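You operate a simulated robot arm through the tools that you are given. There is no shell and no other tool.

You run a simulated robot arm. Do the job below in one go: nothing can be reset, and whatever is moved stays where it is left.

TASK
Put things in order on the top of the brown bench. At the end: the blue fuse stands where the filter with the teal cap stood; the brown block stands where the green block stood; the filter with the teal cap stands on top of the purple board; the green block stands where the blue fuse stood; whatever was shut is shut again. Leave all else as you found it, and nothing knocked over.
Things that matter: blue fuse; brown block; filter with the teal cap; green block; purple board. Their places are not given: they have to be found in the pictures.

The check looks at the end state, three seconds after you hand in, the way a careful person would. Anything else that was tipped, shoved, dropped, spilled or broken makes it a failure. A push-on lid holds only when it is set on centred and level and pressed home; a screw cap is set on level and turned clockwise until tight.

THE ROBOT
A 6-joint arm with a two-finger gripper, fixed in place. Base frame: the origin is at the foot of the arm, x ahead of it, y to its left, z up; the work surface is at about z = 0. Units: mm, degrees, N and s.
With the tool pointing down near the work surface it reaches from about 180 to 480 mm from the base axis. Its first joint turns from -66.0 to 66.0 degrees. Payload 1.76 kg.
Tool frame: the origin (TCP) lies between the finger pads and is the grasp point; the fingertips stand 29 mm ahead of it; z points along the fingers, y is the line along which they close. The gripper opens to 82 mm; its body begins 58 mm behind the TCP.
Orientation is that of the tool frame in the base frame, as a unit quaternion [w, x, y, z]. With the fingers straight down and closing along the base's y, the tool's x points along the base's -x, its y along +y and its z along -z.

THE INTERFACE
- The arm moves only by the tool step_arm. Its argument "steps" is a list of rows, each an object (a shift or turn left out is 0, a gripper value left out holds the last) with "delta_pos": the shift along the tool's x, y, z in units of 25 mm (1.0 is 25 mm), a list of three; "turn": the turn, a rotation vector about the tool's x, y, z in units of 5 degrees (1.0 is 5 degrees), a list of three; "claw": the gripper command, from -1 (fully open) to 1 (shut), values between in proportion. In form: [{"delta_pos": [x, y, z], "turn": [rx, ry, rz], "claw": claw}, ...]. A call has 1 to 20 rows; each row shifts and turns the commanded pose from where the row before left it, along the tool's axes as they then stand. A call with a number of a shift or a turn outside -1 to 1 is refused whole. Rows are played at 5 a second. More than 50 mm and 8.6 degrees between two rows, or a gripper value outside its range, and nothing of the call is played. Where a pose cannot be reached the arm comes as near as it can. A force on the tool above 40 N (or 10 N above the force at the start of the call, whichever is more), or a blocked arm, ends the call early, and 0.2 s more pass. The fingers move at their own pace (about 203.5 mm/s each) and stop on an object; they squeeze with about 27 N. The grip force told is the motor's: it shows also when the fingers shut on nothing. Time passes only in rows, and 0.2 s behind the last, so rows that do not move let the fingers close. The reply holds the time, the measured pose of the TCP, the force on the tool along the base axes, the opening and the grip force, in the units named above and with some noise, with the torque about the TCP (base axes, N m) and any sound that the robot's microphone picked up.
- Cameras (640 x 400 px; columns grow to the right, rows downward): "scene" is fixed at [65.2, 339.2, 426.9]; the picture's right is [-0.70, -0.71, 0.00], its down [-0.39, 0.38, -0.84] and it looks along [0.60, -0.59, -0.54] (base axes); focal length 239 px, centre (320, 200). "wrist" rides on the gripper at [79, 4, -89] in the tool frame; the picture's right is [-0.05, 1.00, 0.00], its down [-0.71, -0.04, -0.71] and it looks along [-0.71, -0.04, 0.71] (tool axes); focal length 256 px, centre (320, 200).
- snapshot(camera): a new picture of that camera. No time passes.
- point_at(camera, pixels): there is no depth. For up to 12 entries [column, row, z] of the newest picture of that camera ("zoom" is the newest enlarged one), the place [x, y] in the base frame at which the ray of that pixel passes the height z, good to about 3 mm. No time passes.
- enlarge(camera, box): a new picture of the part [left, top, right, bottom] of that camera's present view, enlarged. No time passes.
- sign_off(): hands the job in; it is judged then, once.

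Unless the task says otherwise, let go and move clear before handing in.

The tools are called after "Emit:" as name(argument=value, ...) on one line, values as JSON. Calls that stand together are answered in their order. step_arm: Moves the arm, as the interface text tells. Its arguments: {"type":"object","properties":{"steps":{"type":"array"}},"required":["steps"]} The other tools are called the same way: snapshot (camera) takes a picture; point_at (camera, pixels) gives the place at which the rays of pixels pass given heights; enlarge (camera, box) takes an enlarged picture of a part of a camera's view; sign_off () hands the job in.

At the start:

```text
time: 0.0
tcp_pos: [286.0, 79.6, 262.4]
tool_rot: [-0.001, 0.0, 1.0, 0.0]
ft_force: [-0.5, -0.3, 0.5]
torque: [-0.02, 0.0, 0.01]
width: 82.3
grip_force: 0.0
```

scene: 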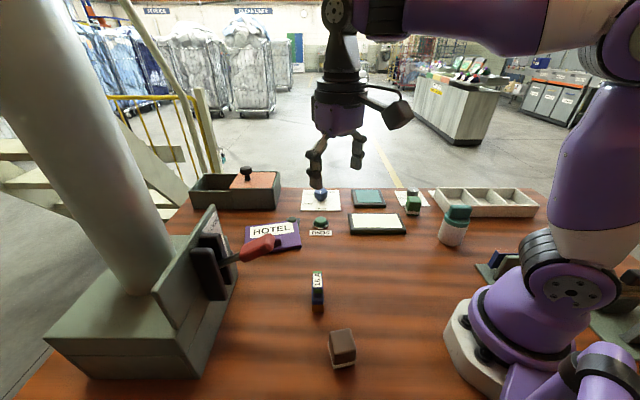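
wrist: 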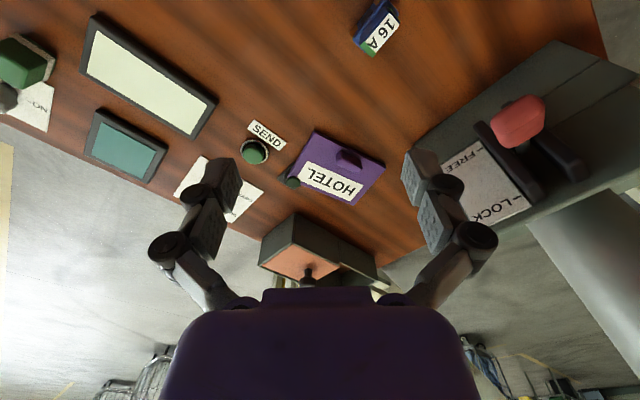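

The scene shows a brown block near (342,348), a blue fuse near (317,290), a teal-capped bottle near (455,225), a green block near (413,203), and a purple "HOTEL" board near (272,235). I'll enlarge these regions to get the details.

Emit:
enlarge(camera="scene", box=[380, 170, 560, 282])

Emit:
enlarge(camera="scene", box=[180, 160, 420, 310])

Emit:
enlarge(camera="scene", box=[240, 250, 440, 375])

Emit:
enlarge(camera="scene", box=[20, 180, 300, 355])

```text
3.56 times, centred on (470, 226) of scene
```

zoom: 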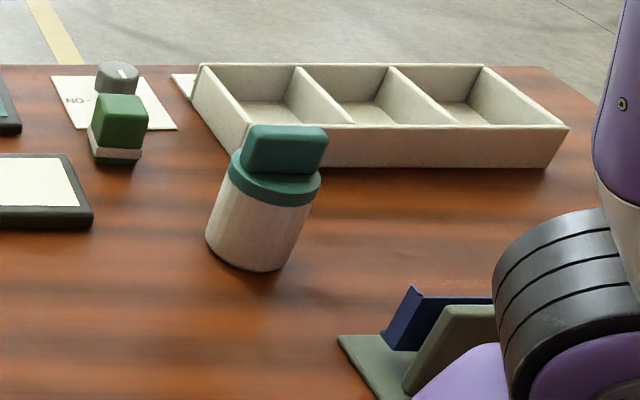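

```text
2.67 times, centred on (300, 235) of scene
```

zoom: 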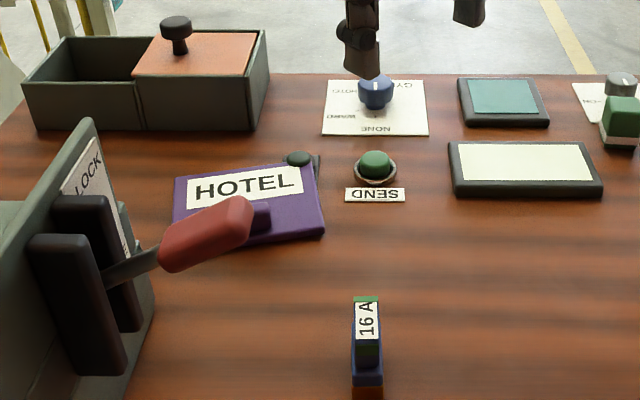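

```text
3.20 times, centred on (340, 312) of scene
```

zoom: 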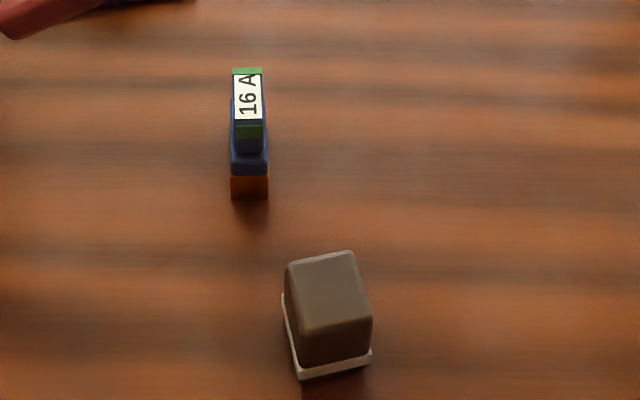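

```text
2.29 times, centred on (160, 268) of scene
```

zoom: 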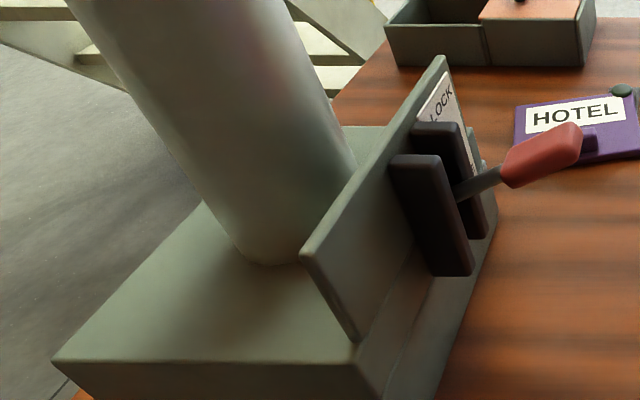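

The purple HOTEL board at scene (272,235) has a small raised nub and a dark-green thing near its far right edge. I'll enlarge the wrist view there and look at the other parts of the bench.

Emit:
enlarge(camera="wrist", box=[230, 100, 430, 225])

Emit:
enlarge(camera="scene", box=[230, 200, 326, 260])

Emit:
enlarge(camera="wrist", box=[0, 0, 240, 150])

Emit:
enlarge(camera="scene", box=[440, 220, 640, 400])

```text
3.20 times, centred on (330, 162) of wrist
```

zoom: 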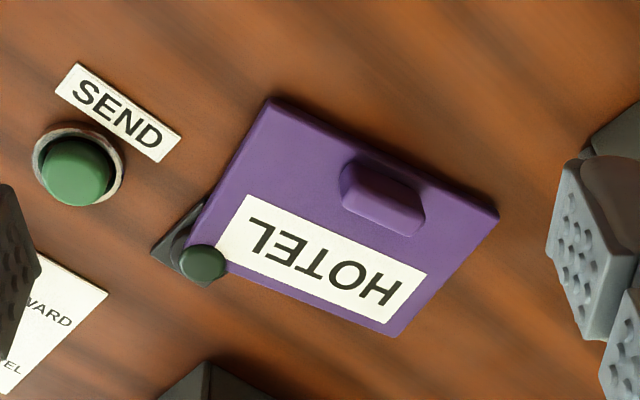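

```text
6.67 times, centred on (278, 230) of scene
```

zoom: 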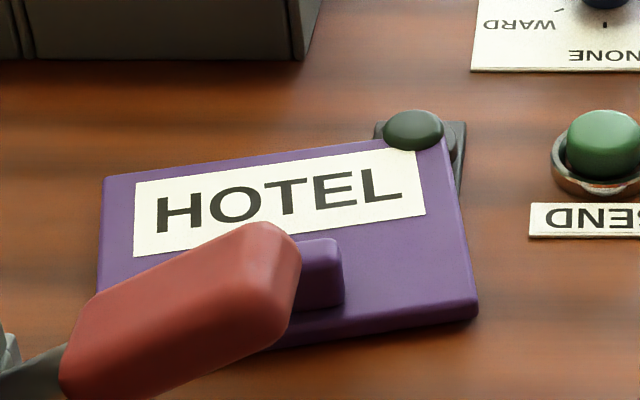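

```text
2.67 times, centred on (120, 75) of wrist
```

zoom: 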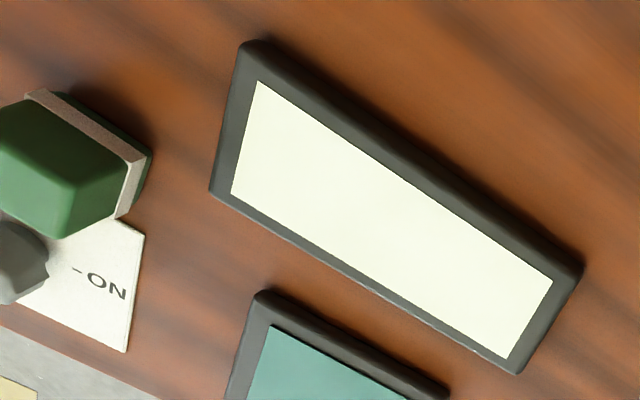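

```text
2.22 times, centred on (540, 310) of scene
```

zoom: 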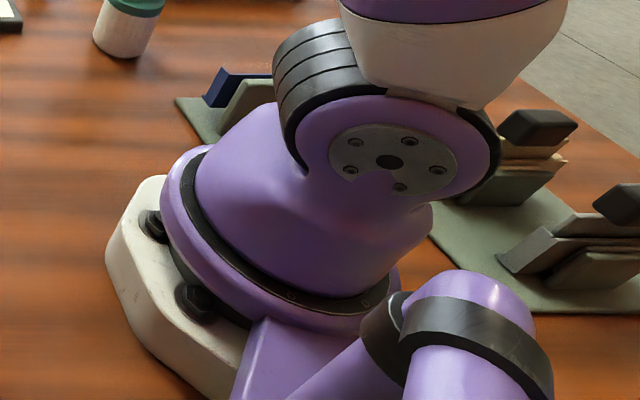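

The purple board seems to be a pivoted cover with a green-capped pin at one corner (wrist zoom (203,262)) and a grip nub. I'll triangulate the board corners from both cameras to find its height and place.

Emit:
point_at(camera="scene", pixels=[[245.5, 226.7, 5], [296, 220.2, 5], [301.7, 245, 5], [245.5, 226.7, 15], [296, 220.2, 15], [301.7, 245, 15], [245.5, 226.7, 25], [296, 220.2, 25], [301.7, 245, 25]])

Emit:
point_at(camera="wrist", pixels=[[351.9, 204.2, 5], [287.7, 188, 5], [314.4, 130.75, 5], [386, 165, 5], [351.9, 204.2, 15], [287.7, 188, 15], [314.4, 130.75, 15], [386, 165, 15], [351.9, 204.2, 25], [287.7, 188, 25], [314.4, 130.75, 25], [386, 165, 25]])

```text
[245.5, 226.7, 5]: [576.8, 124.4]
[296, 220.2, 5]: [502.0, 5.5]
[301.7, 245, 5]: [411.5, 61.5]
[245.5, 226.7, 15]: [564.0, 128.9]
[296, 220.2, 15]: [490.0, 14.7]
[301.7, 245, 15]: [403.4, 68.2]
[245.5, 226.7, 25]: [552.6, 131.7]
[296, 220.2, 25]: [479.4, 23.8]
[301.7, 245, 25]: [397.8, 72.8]
```

```text
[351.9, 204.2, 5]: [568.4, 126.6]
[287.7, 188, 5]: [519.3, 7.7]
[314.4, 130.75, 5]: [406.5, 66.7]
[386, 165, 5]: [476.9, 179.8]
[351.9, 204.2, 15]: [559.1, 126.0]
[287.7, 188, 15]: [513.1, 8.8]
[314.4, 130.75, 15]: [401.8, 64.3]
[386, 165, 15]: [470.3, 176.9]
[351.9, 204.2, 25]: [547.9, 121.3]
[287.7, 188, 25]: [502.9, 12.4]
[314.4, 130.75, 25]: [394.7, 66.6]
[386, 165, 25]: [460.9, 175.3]
```

The board's top sits about 10–15 mm high, with corners near (402,66), (472,178), (508,9) and (562,127). Next I'll locate the nub, the label and the base of each object.

Emit:
point_at(camera="wrist", pixels=[[336.3, 149.5, 12], [362.8, 173.4, 12], [348.75, 160.4, 20], [320, 181, 12], [308, 161, 12], [318, 148, 12], [293, 182, 20], [363, 204, 12]])

Emit:
point_at(camera="scene", pixels=[[450.3, 240, 0], [438.3, 236.4, 0], [459.6, 245.1, 0], [413.3, 212, 0], [405, 214, 0], [419.4, 215.8, 0], [318, 310, 0], [312, 312, 0], [323.5, 312, 0], [345, 360, 0], [333, 369, 0], [356, 361, 0]])

```text
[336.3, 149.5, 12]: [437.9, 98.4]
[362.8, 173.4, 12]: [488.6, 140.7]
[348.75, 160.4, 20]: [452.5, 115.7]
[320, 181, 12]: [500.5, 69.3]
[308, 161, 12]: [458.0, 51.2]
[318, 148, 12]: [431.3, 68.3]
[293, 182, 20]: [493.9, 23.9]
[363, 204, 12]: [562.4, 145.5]
```

```text
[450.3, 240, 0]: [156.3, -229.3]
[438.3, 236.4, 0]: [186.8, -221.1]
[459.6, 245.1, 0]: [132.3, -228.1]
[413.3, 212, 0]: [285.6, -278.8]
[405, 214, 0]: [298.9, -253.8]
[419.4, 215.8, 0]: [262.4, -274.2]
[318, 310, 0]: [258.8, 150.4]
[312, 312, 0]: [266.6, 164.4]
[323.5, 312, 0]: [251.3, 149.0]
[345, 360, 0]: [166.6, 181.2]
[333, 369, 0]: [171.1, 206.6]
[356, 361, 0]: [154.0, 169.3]
```

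Approximate places are filter (156,-229), green block (285,-275), fuse (259,152), brown block (165,185) and a free board spot near (431,68). Before touching anything, I'll move the arm high over to the filter side for closer wrist pictures.

Emit:
step_arm(steps=[{"delta_pos": [0.5, -0.95, 0], "claw": -1}, {"delta_pos": [0.5, -0.95, 0]}, {"delta_pos": [0.5, -0.95, 0]}, {"delta_pos": [0.5, -0.95, 0]}, {"delta_pos": [0.5, -0.95, 0]}, {"delta_pos": [0.5, -0.95, 0]}, {"delta_pos": [0.5, -0.95, 0]}, {"delta_pos": [0.5, -0.95, 0]}, {"turn": [0, 0, 1]}, {"turn": [0, 0, 1]}, {"turn": [0, 0, 1]}, {"turn": [0, 0, 1]}, {"turn": [0, 0, 1]}, {"turn": [0, 0, 1]}, {"turn": [0, 0, 1]}, {"turn": [0, 0, 1]}, {"turn": [0, 0, 1]}])

Emit:
snapshot(camera="wrist")

Emit:
snapshot(camera="scene")

```text
time: 3.6
tcp_pos: [186.2, -111.1, 263.0]
tool_rot: [0.0, 0.384, 0.923, 0.0]
ft_force: [-0.3, 0.4, 0.5]
torque: [0.01, -0.04, -0.02]
width: 82.1
grip_force: 0.1
```

```text
taken
```

wrist: 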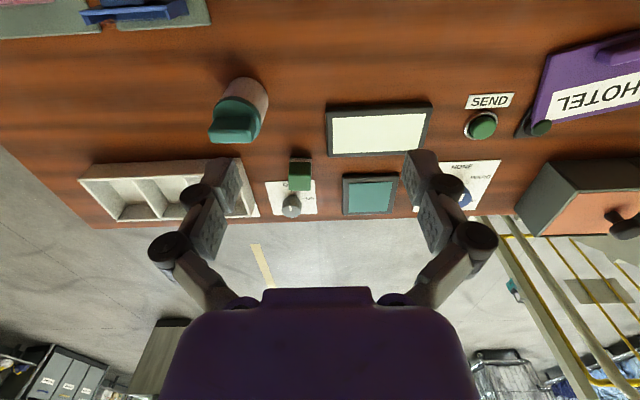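

```text
taken
```

scene: 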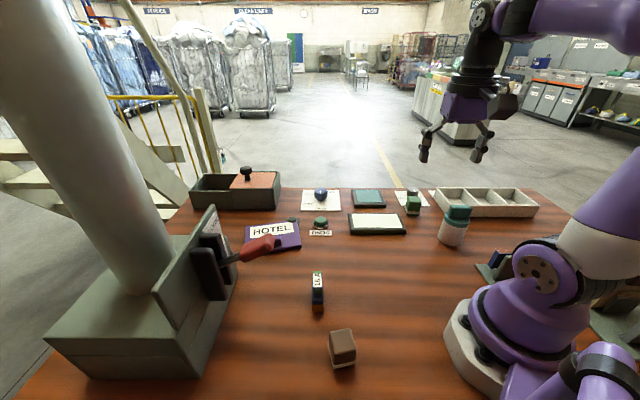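

The filter is at wrist (240,108) and the green block at (300,176), both clearly visible. I'll enlarge each one.

Emit:
enlarge(camera="wrist", box=[180, 60, 340, 160])

Emit:
enlarge(camera="wrist", box=[250, 140, 346, 220])

Emit:
enlarge(camera="wrist", box=[440, 20, 640, 145])

Emit:
enlarge(camera="wrist", box=[0, 0, 320, 200])

```text
4.00 times, centred on (260, 110) of wrist
```

zoom: 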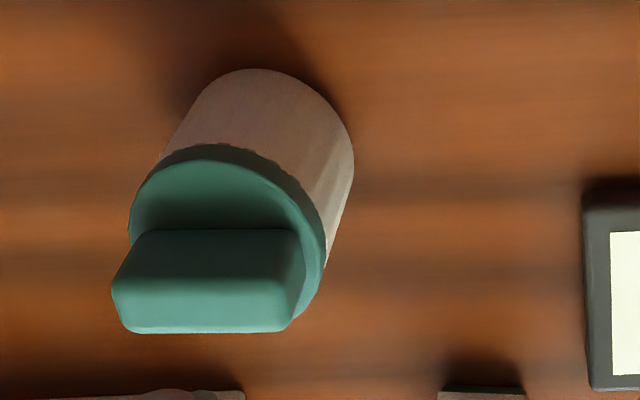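

```text
5.00 times, centred on (298, 180) of wrist
```

zoom: 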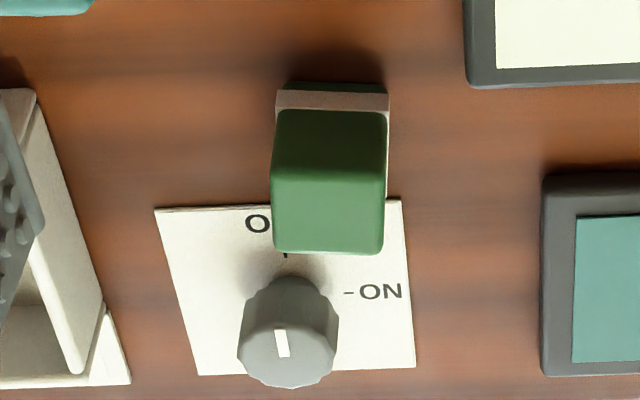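

```text
3.20 times, centred on (540, 82) of wrist
```

zoom: 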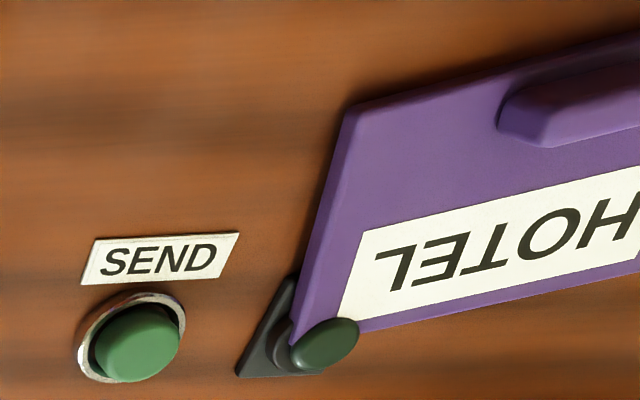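

```text
2.00 times, centred on (160, 100) of wrist
```

zoom: 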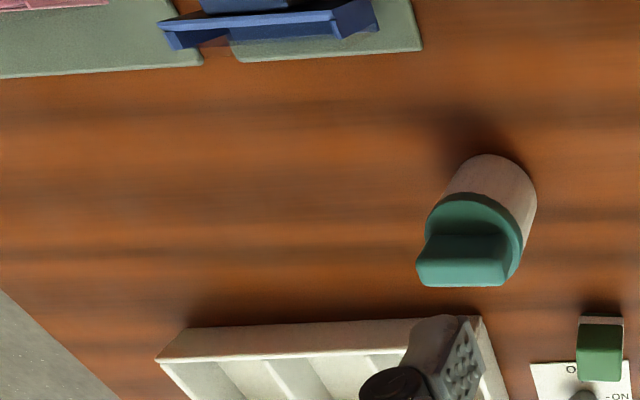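

The filter is a cylinder with a barred teal cap, and the green block sits just in front of the switch plate. I'll query pixel rays for the filter's base rim and cap, and for the green block's edges.

Emit:
point_at(camera="wrist", pixels=[[242.5, 77, 0], [268, 100, 0], [221, 97, 0], [260, 135, 60], [213, 112, 60], [260, 135, 75], [213, 112, 75], [213, 139, 90], [253, 140, 90], [289.6, 158.5, 0], [311, 160, 0], [300, 180, 40]])

Emit:
enlarge(camera="scene", box=[400, 180, 496, 250])

```text
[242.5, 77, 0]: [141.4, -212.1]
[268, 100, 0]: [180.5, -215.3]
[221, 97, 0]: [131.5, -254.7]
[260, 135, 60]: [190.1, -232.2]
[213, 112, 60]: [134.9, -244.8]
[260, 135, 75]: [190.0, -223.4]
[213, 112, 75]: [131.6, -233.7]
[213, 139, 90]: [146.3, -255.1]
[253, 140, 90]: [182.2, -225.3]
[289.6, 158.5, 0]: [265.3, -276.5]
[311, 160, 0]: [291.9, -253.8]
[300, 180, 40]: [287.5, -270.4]
```

```text
5.71 times, centred on (448, 215) of scene
```

zoom: 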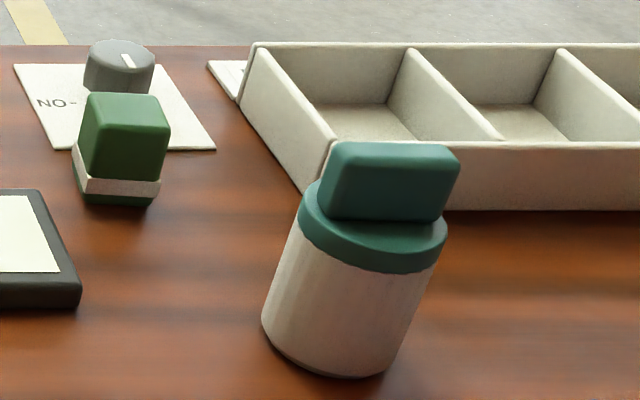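

Base-rim points suggest a filter about 57 mm across, centred near (157,-233). I'll triangulate the height of its top and of the green block's top.

Emit:
point_at(camera="wrist", pixels=[[231.25, 135, 80], [231.25, 135, 90], [231.25, 135, 100], [231.25, 135, 110], [295.5, 170, 30], [295.5, 170, 40], [295.5, 170, 50], [295.5, 170, 60]])

Emit:
point_at(camera="scene", pixels=[[461.1, 206.2, 80], [461.1, 206.2, 90], [461.1, 206.2, 100], [461.1, 206.2, 110], [413.9, 200, 30], [413.9, 200, 40], [413.9, 200, 50], [413.9, 200, 60]])

```text
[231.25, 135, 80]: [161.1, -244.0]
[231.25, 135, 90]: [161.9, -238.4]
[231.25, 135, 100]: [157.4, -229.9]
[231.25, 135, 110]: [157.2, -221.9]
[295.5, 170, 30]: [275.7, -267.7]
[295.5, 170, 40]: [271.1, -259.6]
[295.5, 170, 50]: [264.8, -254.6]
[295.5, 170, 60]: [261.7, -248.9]
```

```text
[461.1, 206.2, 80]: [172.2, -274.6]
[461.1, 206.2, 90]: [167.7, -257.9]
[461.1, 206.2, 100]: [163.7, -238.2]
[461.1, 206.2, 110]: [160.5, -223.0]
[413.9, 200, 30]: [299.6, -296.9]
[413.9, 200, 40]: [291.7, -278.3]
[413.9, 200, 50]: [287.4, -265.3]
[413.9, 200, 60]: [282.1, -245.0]
```

The filter's top is about 105 mm high near (159,-226). I'll hover the open gripper above it at TCP z ≈ 175, so the fingertips are about 40 mm clear, and look from there.

Emit:
step_arm(steps=[{"delta_pos": [-0.511, -0.823, 0], "claw": -1}, {"delta_pos": [-0.511, -0.823, 0]}, {"delta_pos": [-0.511, -0.823, 0]}, {"delta_pos": [-0.511, -0.823, 0]}, {"delta_pos": [-0.511, -0.823, 0]}, {"delta_pos": [0, 0, 0.88]}, {"delta_pos": [0, 0, 0.88]}, {"delta_pos": [0, 0, 0.88]}, {"delta_pos": [0, 0, 0.88]}, {"delta_pos": [0, 0, 0]}])

Emit:
snapshot(camera="wrist")

Emit:
snapshot(camera="scene")

```text
time: 5.8
tcp_pos: [157.4, -229.4, 173.9]
tool_rot: [0.0, 0.383, 0.924, 0.0]
ft_force: [0.3, 0.7, 0.3]
torque: [0.02, 0.0, -0.02]
width: 81.9
grip_force: 0.1
```

```text
taken
```

wrist: 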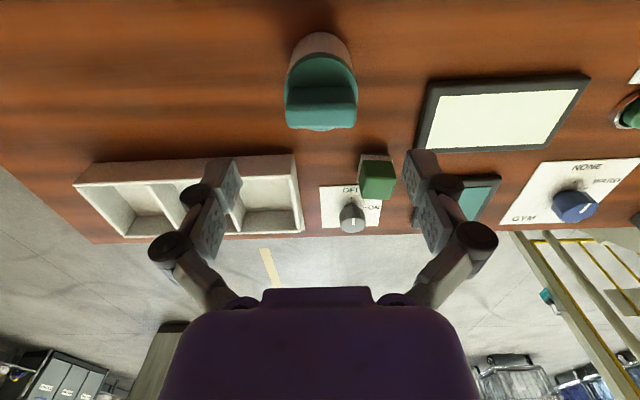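

```text
taken
```

scene: 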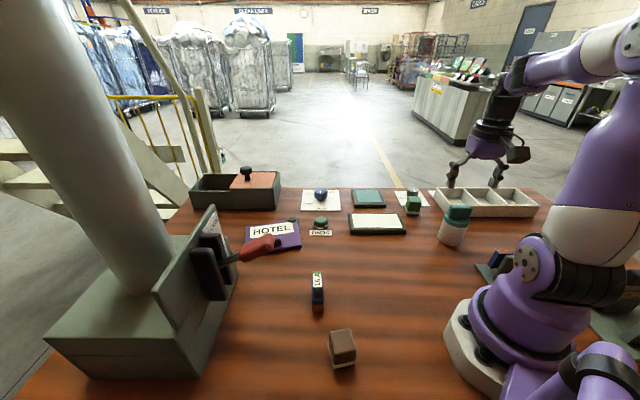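

The filter sits under the gripper at wrist (320,80), centred between the fingers at (230,185) and (425,178). I'll enlarge to measure its outline.

Emit:
enlarge(camera="wrist", box=[256, 20, 384, 140])

Emit:
enlarge(camera="scene", box=[420, 150, 520, 255])

```text
3.33 times, centred on (320, 80) of wrist
```

zoom: 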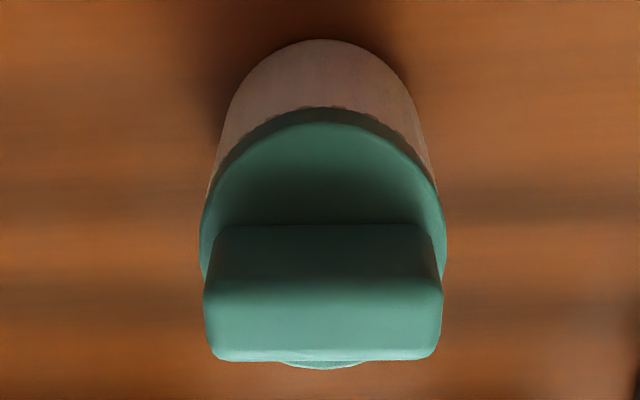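

```text
3.81 times, centred on (470, 202) of scene
```

zoom: 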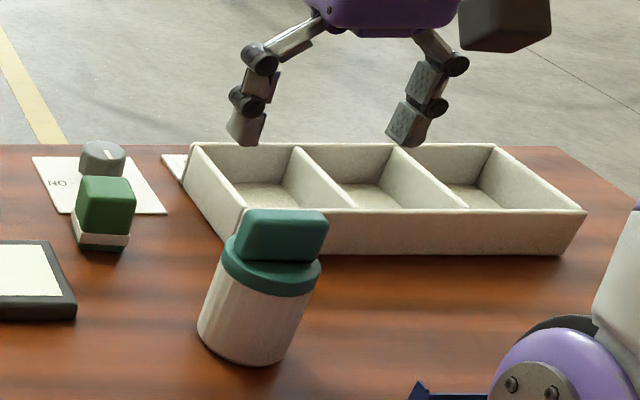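

The measurements show a body about 50 mm across, a cap flange about 55 mm across at z ≈ 63–77 and a bar top at z ≈ 104, centred under the TCP within about 1–2 mm at about (158,-229). I'll descend to z ≈ 50 so the pads meet the body and the gripper stays clear of the bar, then close.

Emit:
step_arm(steps=[{"delta_pos": [0, 0, 0.9], "claw": -1}, {"delta_pos": [0, 0, 0.9]}, {"delta_pos": [0, 0, 0.9]}, {"delta_pos": [0, 0, 0.9]}, {"delta_pos": [0, 0, 0.7]}, {"delta_pos": [0, 0, 0.6]}, {"delta_pos": [0, 0, 0]}])

Emit:
snapshot(camera="wrist")

Emit:
enlarge(camera="scene", box=[420, 150, 520, 255])

```text
time: 7.4
tcp_pos: [158.4, -229.5, 52.9]
tool_rot: [0.0, 0.383, 0.924, 0.0]
ft_force: [-0.3, -0.4, 0.4]
torque: [-0.02, 0.01, -0.02]
width: 81.9
grip_force: 0.0
```

```text
taken
```

wrist: 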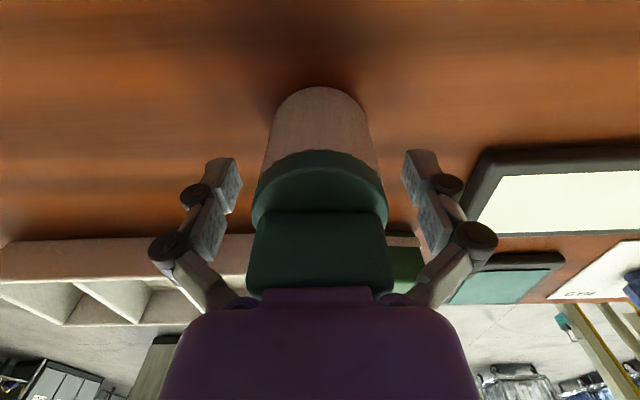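

```text
3.81 times, centred on (470, 202) of scene
```

zoom: 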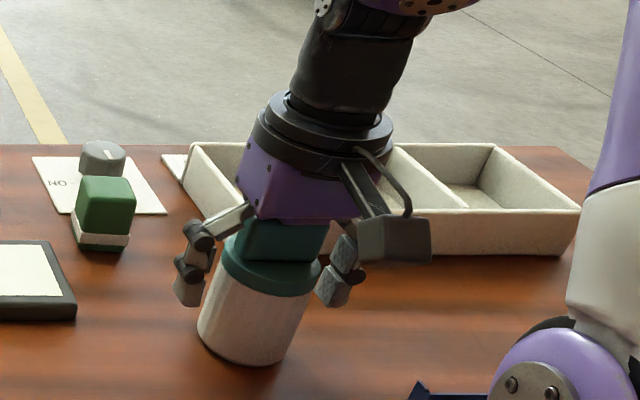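

The open fingers straddle the filter evenly at wrist (222,185) and (420,185), with no contact force. I'll close the gripper and give it time to settle.

Emit:
step_arm(steps=[{"claw": 1}, {"claw": 1}, {"claw": 1}, {"claw": 1}])

Emit:
snapshot(camera="wrist")

Emit:
enlarge(camera="scene", box=[420, 150, 520, 255])

```text
time: 8.0
tcp_pos: [159.1, -230.1, 53.5]
tool_rot: [0.002, 0.383, 0.924, -0.001]
ft_force: [-4.2, 6.2, 25.4]
torque: [-0.08, -0.03, -0.07]
width: 59.6
grip_force: 26.6
stopped in row 3: the force on the tool passed its limit at 43 N (the readings are from after the stop); the commanded pose is now the measured one
```

```text
taken
```

wrist: 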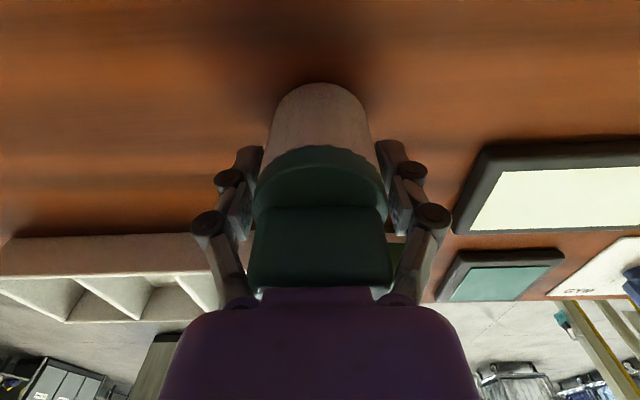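

```text
3.81 times, centred on (470, 202) of scene
```

zoom: 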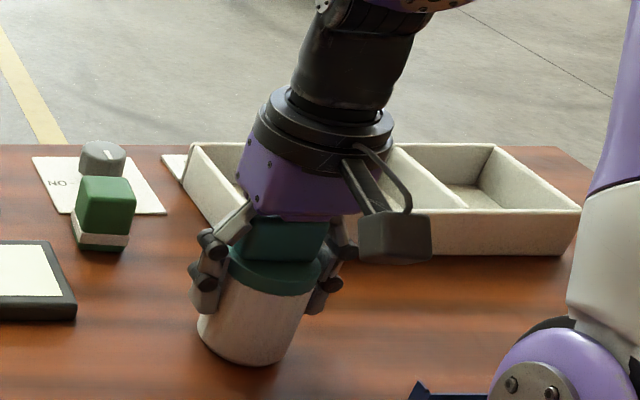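

The fingers stopped at 59.6 mm with 25 N of upward force on the tool, so they may be wedging on the cap flange. I'll look closely before lifting anything.

Emit:
enlarge(camera="wrist", box=[180, 70, 460, 310])

Emit:
enlarge(camera="scene", box=[455, 190, 515, 248])

```text
1.67 times, centred on (320, 190) of wrist
```

zoom: 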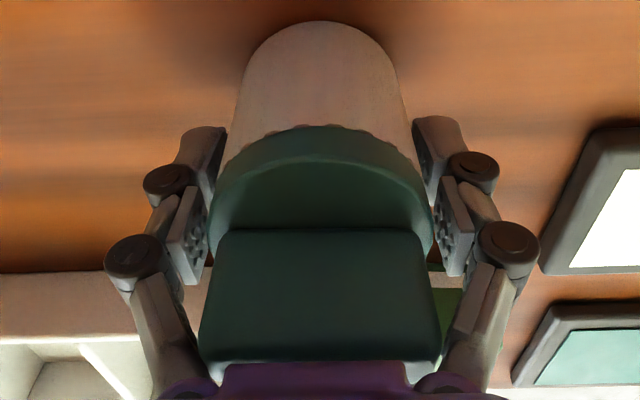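

```text
6.90 times, centred on (485, 219) of scene
```

zoom: 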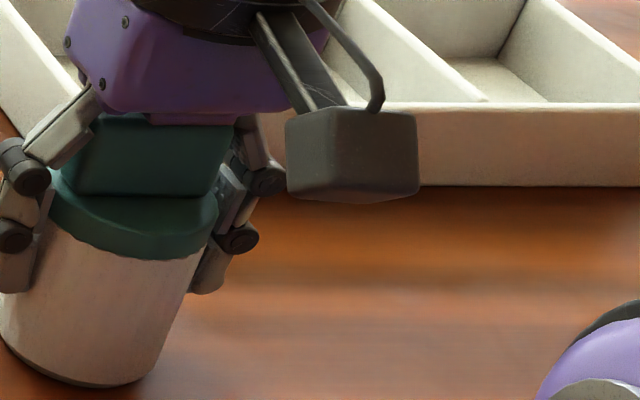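

The proximal pads bear on the flange and the fingertips wrap the body just below it, so this is a firm wrapping grasp, but the arm is pressing down a little. I'll rise a few millimetres slowly and read the force.

Emit:
step_arm(steps=[{"delta_pos": [0, 0, -0.1], "claw": 1}, {"delta_pos": [0, 0, 0], "claw": 1}])

Emit:
enlarge(camera="scene", box=[420, 150, 520, 255])

```text
time: 8.6
tcp_pos: [159.1, -230.6, 56.4]
tool_rot: [0.001, 0.383, 0.924, -0.001]
ft_force: [-1.0, -0.3, -0.2]
torque: [-0.01, -0.02, -0.03]
width: 58.2
grip_force: 27.0
```

```text
3.81 times, centred on (470, 202) of scene
```

zoom: 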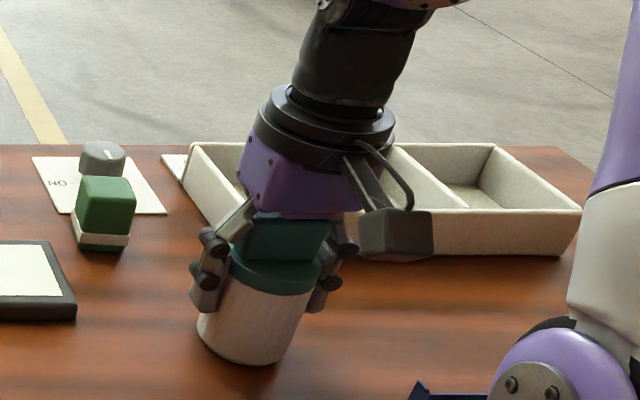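

The force is now nearly zero with the filter still on the bench. I'll lift a further 12 mm slowly to see whether it comes along.

Emit:
step_arm(steps=[{"delta_pos": [0, 0, -0.16], "claw": 1}, {"delta_pos": [0, 0, -0.16]}, {"delta_pos": [0, 0, -0.16]}, {"delta_pos": [0, 0, 0]}])

Emit:
enlarge(camera="scene", box=[420, 150, 520, 255])

Emit:
enlarge(camera="wrist", box=[180, 70, 460, 310])

```text
time: 9.6
tcp_pos: [158.6, -229.0, 68.8]
tool_rot: [0.001, 0.382, 0.924, 0.0]
ft_force: [0.6, -0.6, -2.3]
torque: [0.0, 0.0, -0.04]
width: 57.1
grip_force: 27.0
```

```text
3.81 times, centred on (470, 202) of scene
```

zoom: 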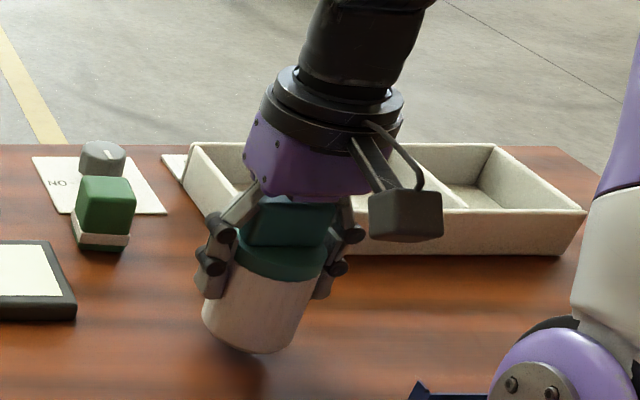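

```text
1.67 times, centred on (320, 190) of wrist
```

zoom: 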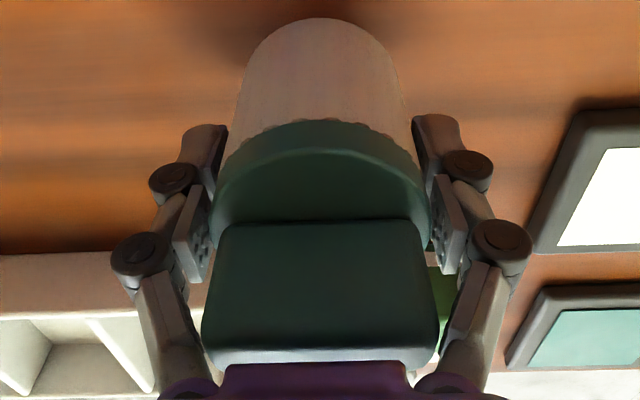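

The filter is lifted upright (about 2 N of weight, grip steady at 57 mm). I'll raise it to a safe height and carry it toward the board, staying well away from the lever.

Emit:
step_arm(steps=[{"delta_pos": [0, 0, -0.6], "claw": 1}, {"delta_pos": [0, 0, -0.9]}, {"delta_pos": [0, 0, -0.9]}, {"delta_pos": [0, 0, -0.9]}, {"delta_pos": [0, 0, -0.9]}, {"delta_pos": [0, 0, -0.6]}, {"delta_pos": [0.1, 0.5, 0]}, {"delta_pos": [0.159, 0.889, 0]}, {"delta_pos": [0.159, 0.889, 0]}, {"delta_pos": [0.159, 0.889, 0]}, {"delta_pos": [0.159, 0.889, 0]}, {"delta_pos": [0.159, 0.889, 0]}, {"delta_pos": [0.159, 0.889, 0]}, {"delta_pos": [0.159, 0.889, 0]}, {"delta_pos": [0.159, 0.889, 0]}, {"delta_pos": [0.1, 0.5, 0]}, {"delta_pos": [0, 0, 0]}])

Emit:
snapshot(camera="wrist")

Emit:
snapshot(camera="scene")

```text
time: 13.2
tcp_pos: [277.1, -61.1, 186.6]
tool_rot: [0.002, 0.382, 0.924, -0.001]
ft_force: [0.2, 0.7, -0.8]
torque: [-0.02, 0.01, 0.01]
width: 47.4
grip_force: 27.2
```

```text
taken
```

wrist: 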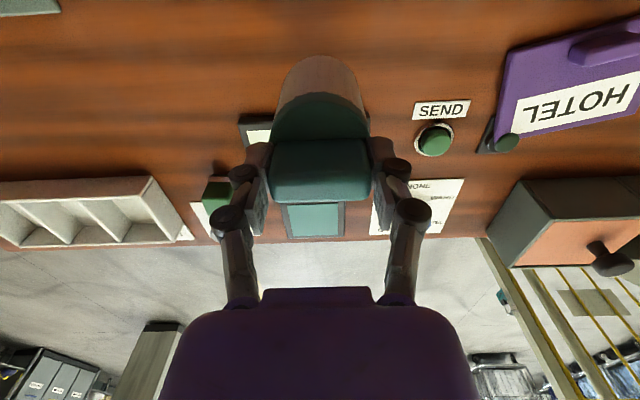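

```text
taken
```

scene: 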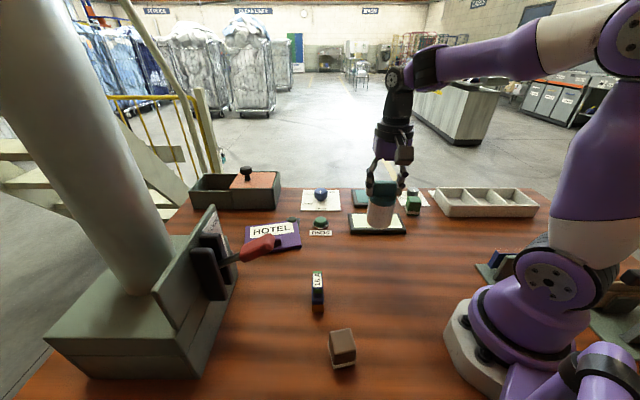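

The grip width dropped to 47.4 mm, so the filter has slid down and the fingers now hold the ends of the cap bar. I'll check how secure that is before moving on.

Emit:
enlarge(camera="wrist", box=[200, 40, 440, 310])

Emit:
enlarge(camera="scene", box=[340, 120, 440, 240])

```text
1.48 times, centred on (320, 175) of wrist
```

zoom: 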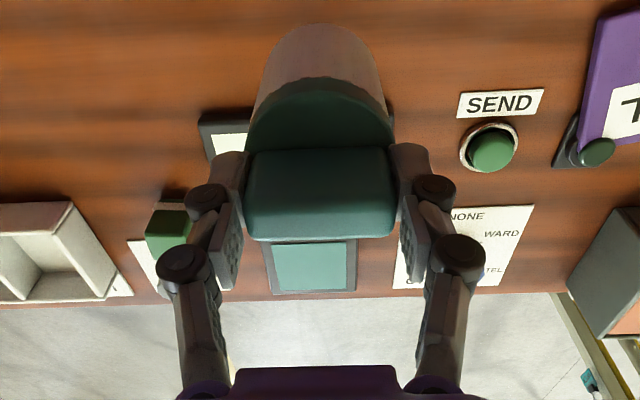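

```text
3.33 times, centred on (390, 180) of scene
```

zoom: 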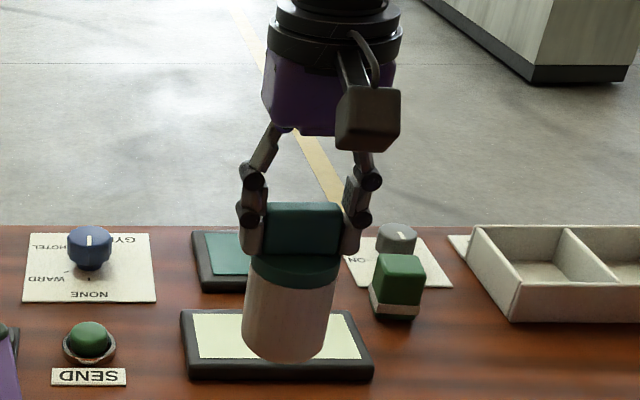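

The tip pads hold the flat ends of the bar, whose top is about level with the TCP. That is a stable parallel pinch with the filter upright and its base near z ≈ 84. I'll refine the board geometry from this viewpoint.

Emit:
enlarge(camera="wrist", box=[460, 0, 640, 160])

Emit:
point_at(camera="wrist", pixels=[[508, 48, 5], [508, 48, 12], [508, 48, 20], [506, 141, 15], [506, 141, 25], [497, 138, 8]])

Emit:
point_at(camera="scene", pixels=[[301.7, 245, 8], [301.7, 245, 12], [301.7, 245, 20], [292, 219.5, 15], [292, 219.5, 25], [281, 239, 20], [281, 239, 30]])

```text
2.50 times, centred on (550, 80) of wrist
```

zoom: 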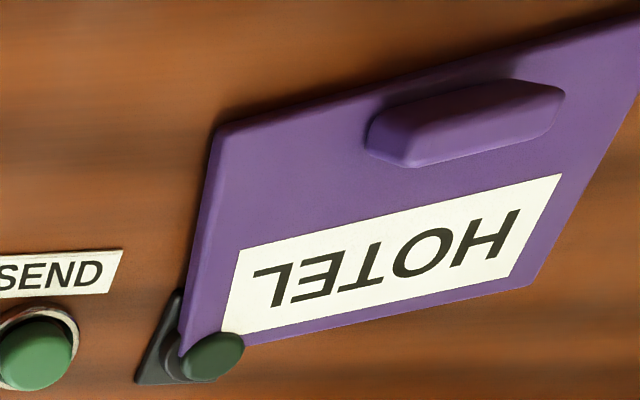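

```text
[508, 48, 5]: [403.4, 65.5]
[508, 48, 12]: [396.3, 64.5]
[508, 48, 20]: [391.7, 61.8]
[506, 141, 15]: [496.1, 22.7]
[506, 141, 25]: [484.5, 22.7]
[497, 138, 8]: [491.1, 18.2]
```

```text
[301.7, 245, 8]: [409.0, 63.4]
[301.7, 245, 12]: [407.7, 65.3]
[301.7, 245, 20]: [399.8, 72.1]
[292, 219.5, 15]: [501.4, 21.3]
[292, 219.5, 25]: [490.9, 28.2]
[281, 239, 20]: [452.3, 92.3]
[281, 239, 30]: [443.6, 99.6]
```

Corner A is near (402,65) and the pin near (494,23). I'll query the nub and label corners in the enlarged picture to choose a clear standing spot.

Emit:
point_at(camera="zoom", pixels=[[215, 130, 12], [368, 147, 12], [408, 167, 12], [540, 130, 12], [565, 100, 14], [238, 250, 12], [222, 333, 12], [563, 175, 12], [530, 288, 12], [180, 350, 12], [372, 120, 25], [505, 82, 25]])

```text
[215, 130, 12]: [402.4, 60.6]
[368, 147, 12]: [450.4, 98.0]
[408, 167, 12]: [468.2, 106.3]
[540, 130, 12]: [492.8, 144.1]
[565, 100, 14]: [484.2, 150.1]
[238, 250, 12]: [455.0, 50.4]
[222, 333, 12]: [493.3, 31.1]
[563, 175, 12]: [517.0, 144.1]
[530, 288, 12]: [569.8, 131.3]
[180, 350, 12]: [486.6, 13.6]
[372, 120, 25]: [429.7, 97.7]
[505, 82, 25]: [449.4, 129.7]
```

The best spot for the filter's centre is about (464,65): on the board, clear of the edge and about 10 mm from the nub. I'll carry it there gently at the same height.

Emit:
step_arm(steps=[{"delta_pos": [-0.06, 0.3, 0], "claw": 1}, {"delta_pos": [-0.12, 0.63, 0]}, {"delta_pos": [-0.12, 0.63, 0]}, {"delta_pos": [-0.12, 0.63, 0]}, {"delta_pos": [-0.12, 0.63, 0]}, {"delta_pos": [-0.12, 0.63, 0]}, {"delta_pos": [-0.12, 0.63, 0]}, {"delta_pos": [-0.12, 0.63, 0]}, {"delta_pos": [-0.12, 0.63, 0]}, {"delta_pos": [-0.12, 0.63, 0]}, {"delta_pos": [-0.12, 0.63, 0]}, {"delta_pos": [-0.12, 0.63, 0]}, {"delta_pos": [-0.12, 0.63, 0]}, {"delta_pos": [-0.12, 0.63, 0]}, {"delta_pos": [-0.08, 0.36, 0]}, {"delta_pos": [0, 0, 0]}, {"delta_pos": [0, 0, 0]}])

Emit:
snapshot(camera="wrist")

Emit:
snapshot(camera="scene")

```text
time: 16.8
tcp_pos: [448.0, 56.5, 187.0]
tool_rot: [0.002, 0.383, 0.924, -0.001]
ft_force: [-0.8, 0.3, -0.5]
torque: [0.01, 0.0, -0.01]
width: 47.6
grip_force: 27.2
out of reach, approached as far as the arm can: row 14, 15
```

```text
taken
```

wrist: 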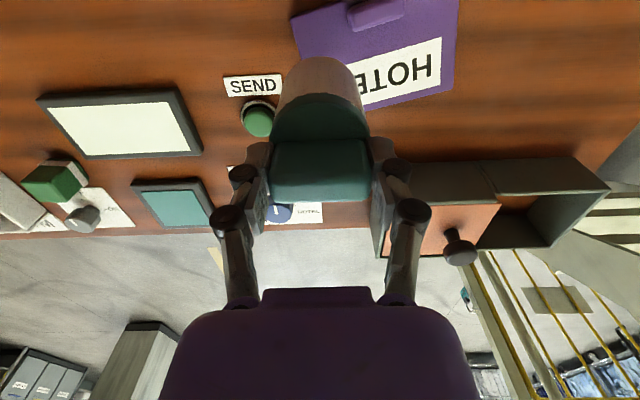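

```text
taken
```

scene: 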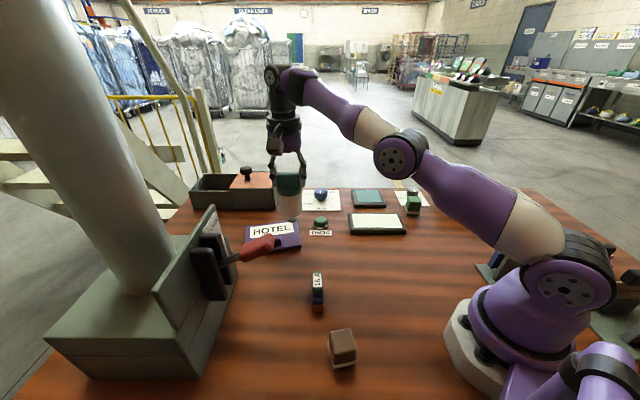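

At this height the arm tops out at (448,56.5), about 18 mm short of the target. Reach grows lower down, so I'll descend 40 mm (filter base still about 30 mm above the board) and see where it sits.

Emit:
step_arm(steps=[{"delta_pos": [0, 0, 0.4], "claw": 1}, {"delta_pos": [0, 0, 0.4]}, {"delta_pos": [0, 0, 0.4]}, {"delta_pos": [0, 0, 0.4]}, {"delta_pos": [0, 0, 0]}])

Emit:
snapshot(camera="wrist")

Emit:
snapshot(camera="scene")

```text
time: 18.0
tcp_pos: [445.5, 58.1, 147.3]
tool_rot: [0.001, 0.382, 0.924, -0.001]
ft_force: [0.3, -0.6, -1.8]
torque: [0.0, -0.05, -0.01]
width: 47.5
grip_force: 27.1
```

```text
taken
```

wrist: 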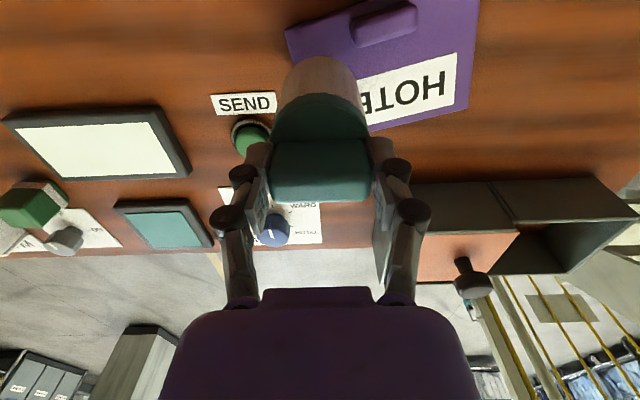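

```text
taken
```

scene: 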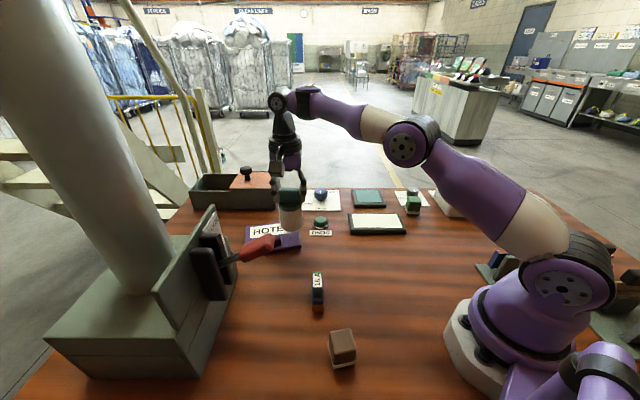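

The arm is at (445.5,58.1,147). I'll shift the remaining ~18 mm outward and 7 mm left while still above the board.

Emit:
step_arm(steps=[{"delta_pos": [-0.155, 0.355, 0.2], "claw": 1}, {"delta_pos": [-0.155, 0.355, 0.2]}, {"delta_pos": [0, 0, 0]}, {"delta_pos": [0, 0, 0]}])

Emit:
enlarge(camera="wrist", box=[240, 0, 480, 150])

Emit:
enlarge(camera="scene", box=[230, 130, 350, 260])

```text
time: 19.0
tcp_pos: [461.5, 64.9, 135.7]
tool_rot: [0.002, 0.383, 0.924, 0.0]
ft_force: [0.5, -0.2, -0.8]
torque: [0.01, 0.04, -0.01]
width: 47.2
grip_force: 26.8
out of reach, approached as far as the arm can: row 2
```

```text
2.67 times, centred on (360, 75) of wrist
```

zoom: 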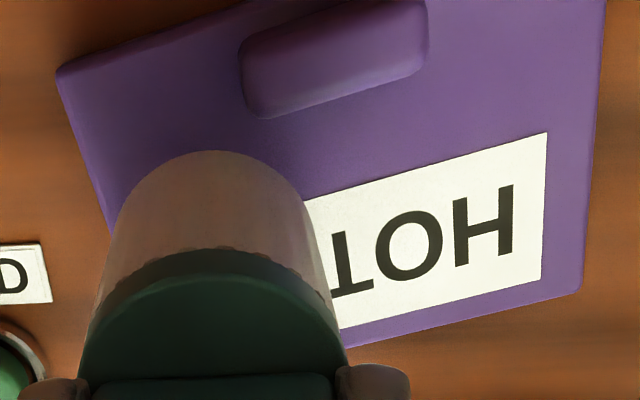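

```text
3.08 times, centred on (290, 195) of scene
```

zoom: 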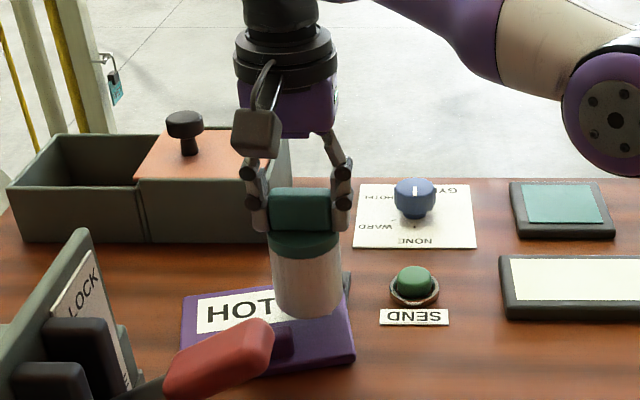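

The filter is over the board at (461.5,64.9). Projecting straight down gives about 6 mm of margin to the board's edge and about 8 mm to the nub. I'll lower it in small steps until it touches.

Emit:
step_arm(steps=[{"delta_pos": [0, 0, 0.2], "claw": 1}, {"delta_pos": [0, 0, 0.2]}, {"delta_pos": [0, 0, 0.15]}, {"delta_pos": [0, 0, 0]}])

Emit:
enlarge(camera="scene", box=[230, 150, 350, 260])

```text
time: 20.0
tcp_pos: [461.6, 64.0, 122.6]
tool_rot: [0.002, 0.382, 0.924, -0.001]
ft_force: [0.0, -0.5, -0.4]
torque: [0.02, 0.0, -0.02]
width: 47.3
grip_force: 27.4
```

```text
3.64 times, centred on (290, 205) of scene
```

zoom: 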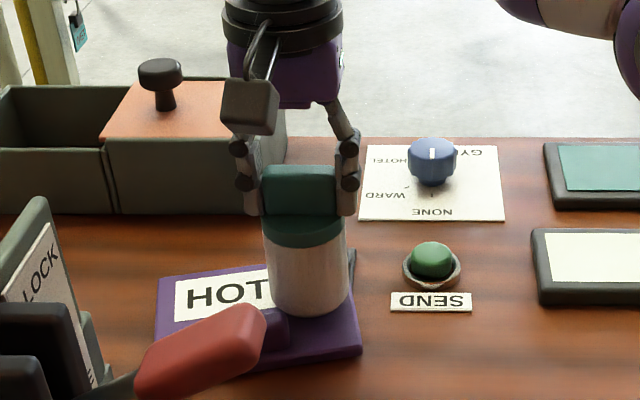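

No contact yet at z = 122.6. I'll keep lowering in about 2 mm steps.

Emit:
step_arm(steps=[{"delta_pos": [0, 0, 0.08], "claw": 1}, {"delta_pos": [0, 0, 0.08]}, {"delta_pos": [0, 0, 0]}])

Emit:
step_arm(steps=[{"delta_pos": [0, 0, 0.06], "claw": 1}, {"delta_pos": [0, 0, 0]}])

```text
time: 20.8
tcp_pos: [461.5, 63.1, 117.0]
tool_rot: [0.002, 0.382, 0.924, -0.001]
ft_force: [-2.2, 1.8, 7.4]
torque: [0.02, 0.07, -0.03]
width: 47.2
grip_force: 27.4
```

```text
time: 21.4
tcp_pos: [463.0, 63.9, 116.8]
tool_rot: [0.003, 0.383, 0.924, 0.0]
ft_force: [-3.2, 3.2, 20.8]
torque: [-0.08, -0.09, -0.03]
width: 47.5
grip_force: 26.8
```

It has contacted the board with 20.8 N at z = 116.8. I'll back off about 1 mm to relieve the pressure and check that it stands upright before opening.

Emit:
step_arm(steps=[{"delta_pos": [0, 0, -0.05], "claw": 1}, {"delta_pos": [0, 0, 0]}])

Emit:
enlarge(camera="scene", box=[230, 150, 350, 260])

Emit:
enlarge(camera="wrist", box=[200, 0, 460, 230])

```text
time: 22.0
tcp_pos: [462.0, 62.0, 118.2]
tool_rot: [0.001, 0.383, 0.924, -0.001]
ft_force: [1.9, 0.8, 6.3]
torque: [-0.12, -0.36, 0.08]
width: 47.6
grip_force: 26.6
```

```text
3.64 times, centred on (290, 205) of scene
```

zoom: 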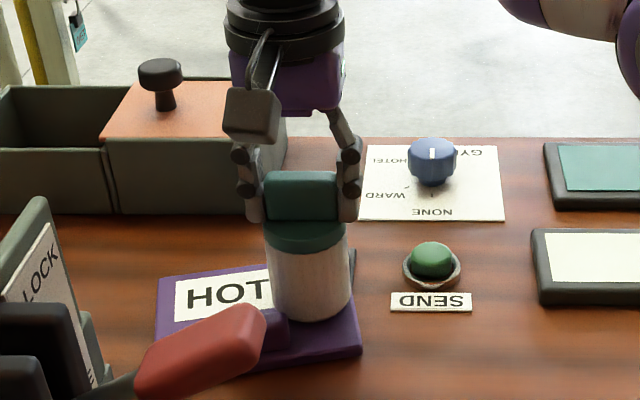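

```text
1.74 times, centred on (330, 115) of wrist
```

zoom: 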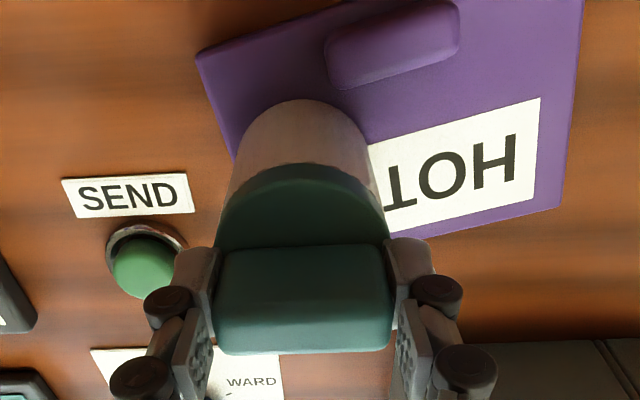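

The filter stands upright, but its left base edge is only about 3 mm from the board's edge in the wrist view. I'll lift it slightly, shift it about 4 mm inward along the board, and set it down again.

Emit:
step_arm(steps=[{"delta_pos": [0, 0, -0.2], "claw": 1}, {"delta_pos": [0.071, 0.155, 0]}, {"delta_pos": [0, 0, 0]}])

Emit:
enlarge(camera="wrist", box=[200, 0, 460, 230])

Emit:
enlarge(camera="scene", box=[230, 150, 350, 260])

```text
time: 22.8
tcp_pos: [463.2, 67.7, 121.8]
tool_rot: [0.001, 0.383, 0.924, -0.001]
ft_force: [0.3, -0.1, -1.5]
torque: [-0.01, -0.01, -0.01]
width: 47.2
grip_force: 27.0
```

```text
1.74 times, centred on (330, 115) of wrist
```

zoom: 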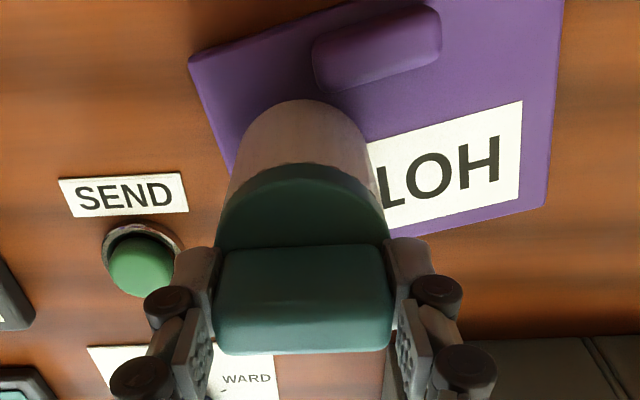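

```text
3.64 times, centred on (290, 205) of scene
```

zoom: 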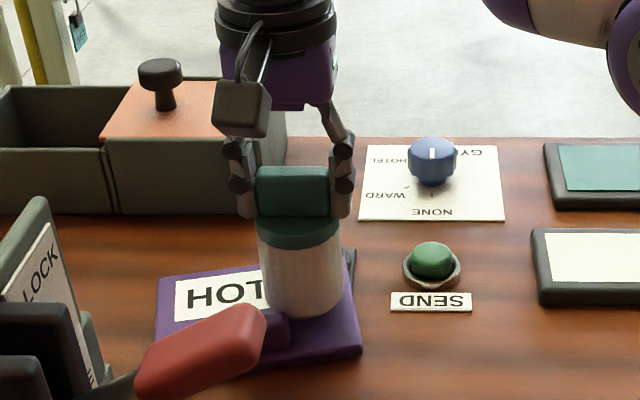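

The spot at (463,68) now has comfortable margin on all sides. I'll lower gently to contact.

Emit:
step_arm(steps=[{"delta_pos": [0, 0, 0.07], "claw": 1}, {"delta_pos": [0, 0, 0.06]}, {"delta_pos": [0, 0, 0]}])

```text
time: 23.6
tcp_pos: [463.5, 65.9, 120.7]
tool_rot: [0.001, 0.383, 0.924, 0.0]
ft_force: [0.0, 0.2, -0.1]
torque: [0.02, 0.01, 0.01]
width: 47.4
grip_force: 26.6
```

Not in firm contact yet. I'll lower another couple of millimetres.

Emit:
step_arm(steps=[{"delta_pos": [0, 0, 0.06], "claw": 1}, {"delta_pos": [0, 0, 0]}])

```text
time: 24.2
tcp_pos: [463.3, 67.4, 118.5]
tool_rot: [0.001, 0.382, 0.924, -0.001]
ft_force: [0.4, -0.5, -1.5]
torque: [-0.03, -0.04, -0.01]
width: 47.5
grip_force: 27.0
```

Emit:
step_arm(steps=[{"delta_pos": [0, 0, 0.05], "claw": 1}, {"delta_pos": [0, 0, 0]}])

```text
time: 24.8
tcp_pos: [462.4, 65.9, 118.8]
tool_rot: [0.001, 0.383, 0.924, 0.0]
ft_force: [-0.9, 0.4, 2.7]
torque: [0.03, 0.02, 0.02]
width: 47.3
grip_force: 27.4
```

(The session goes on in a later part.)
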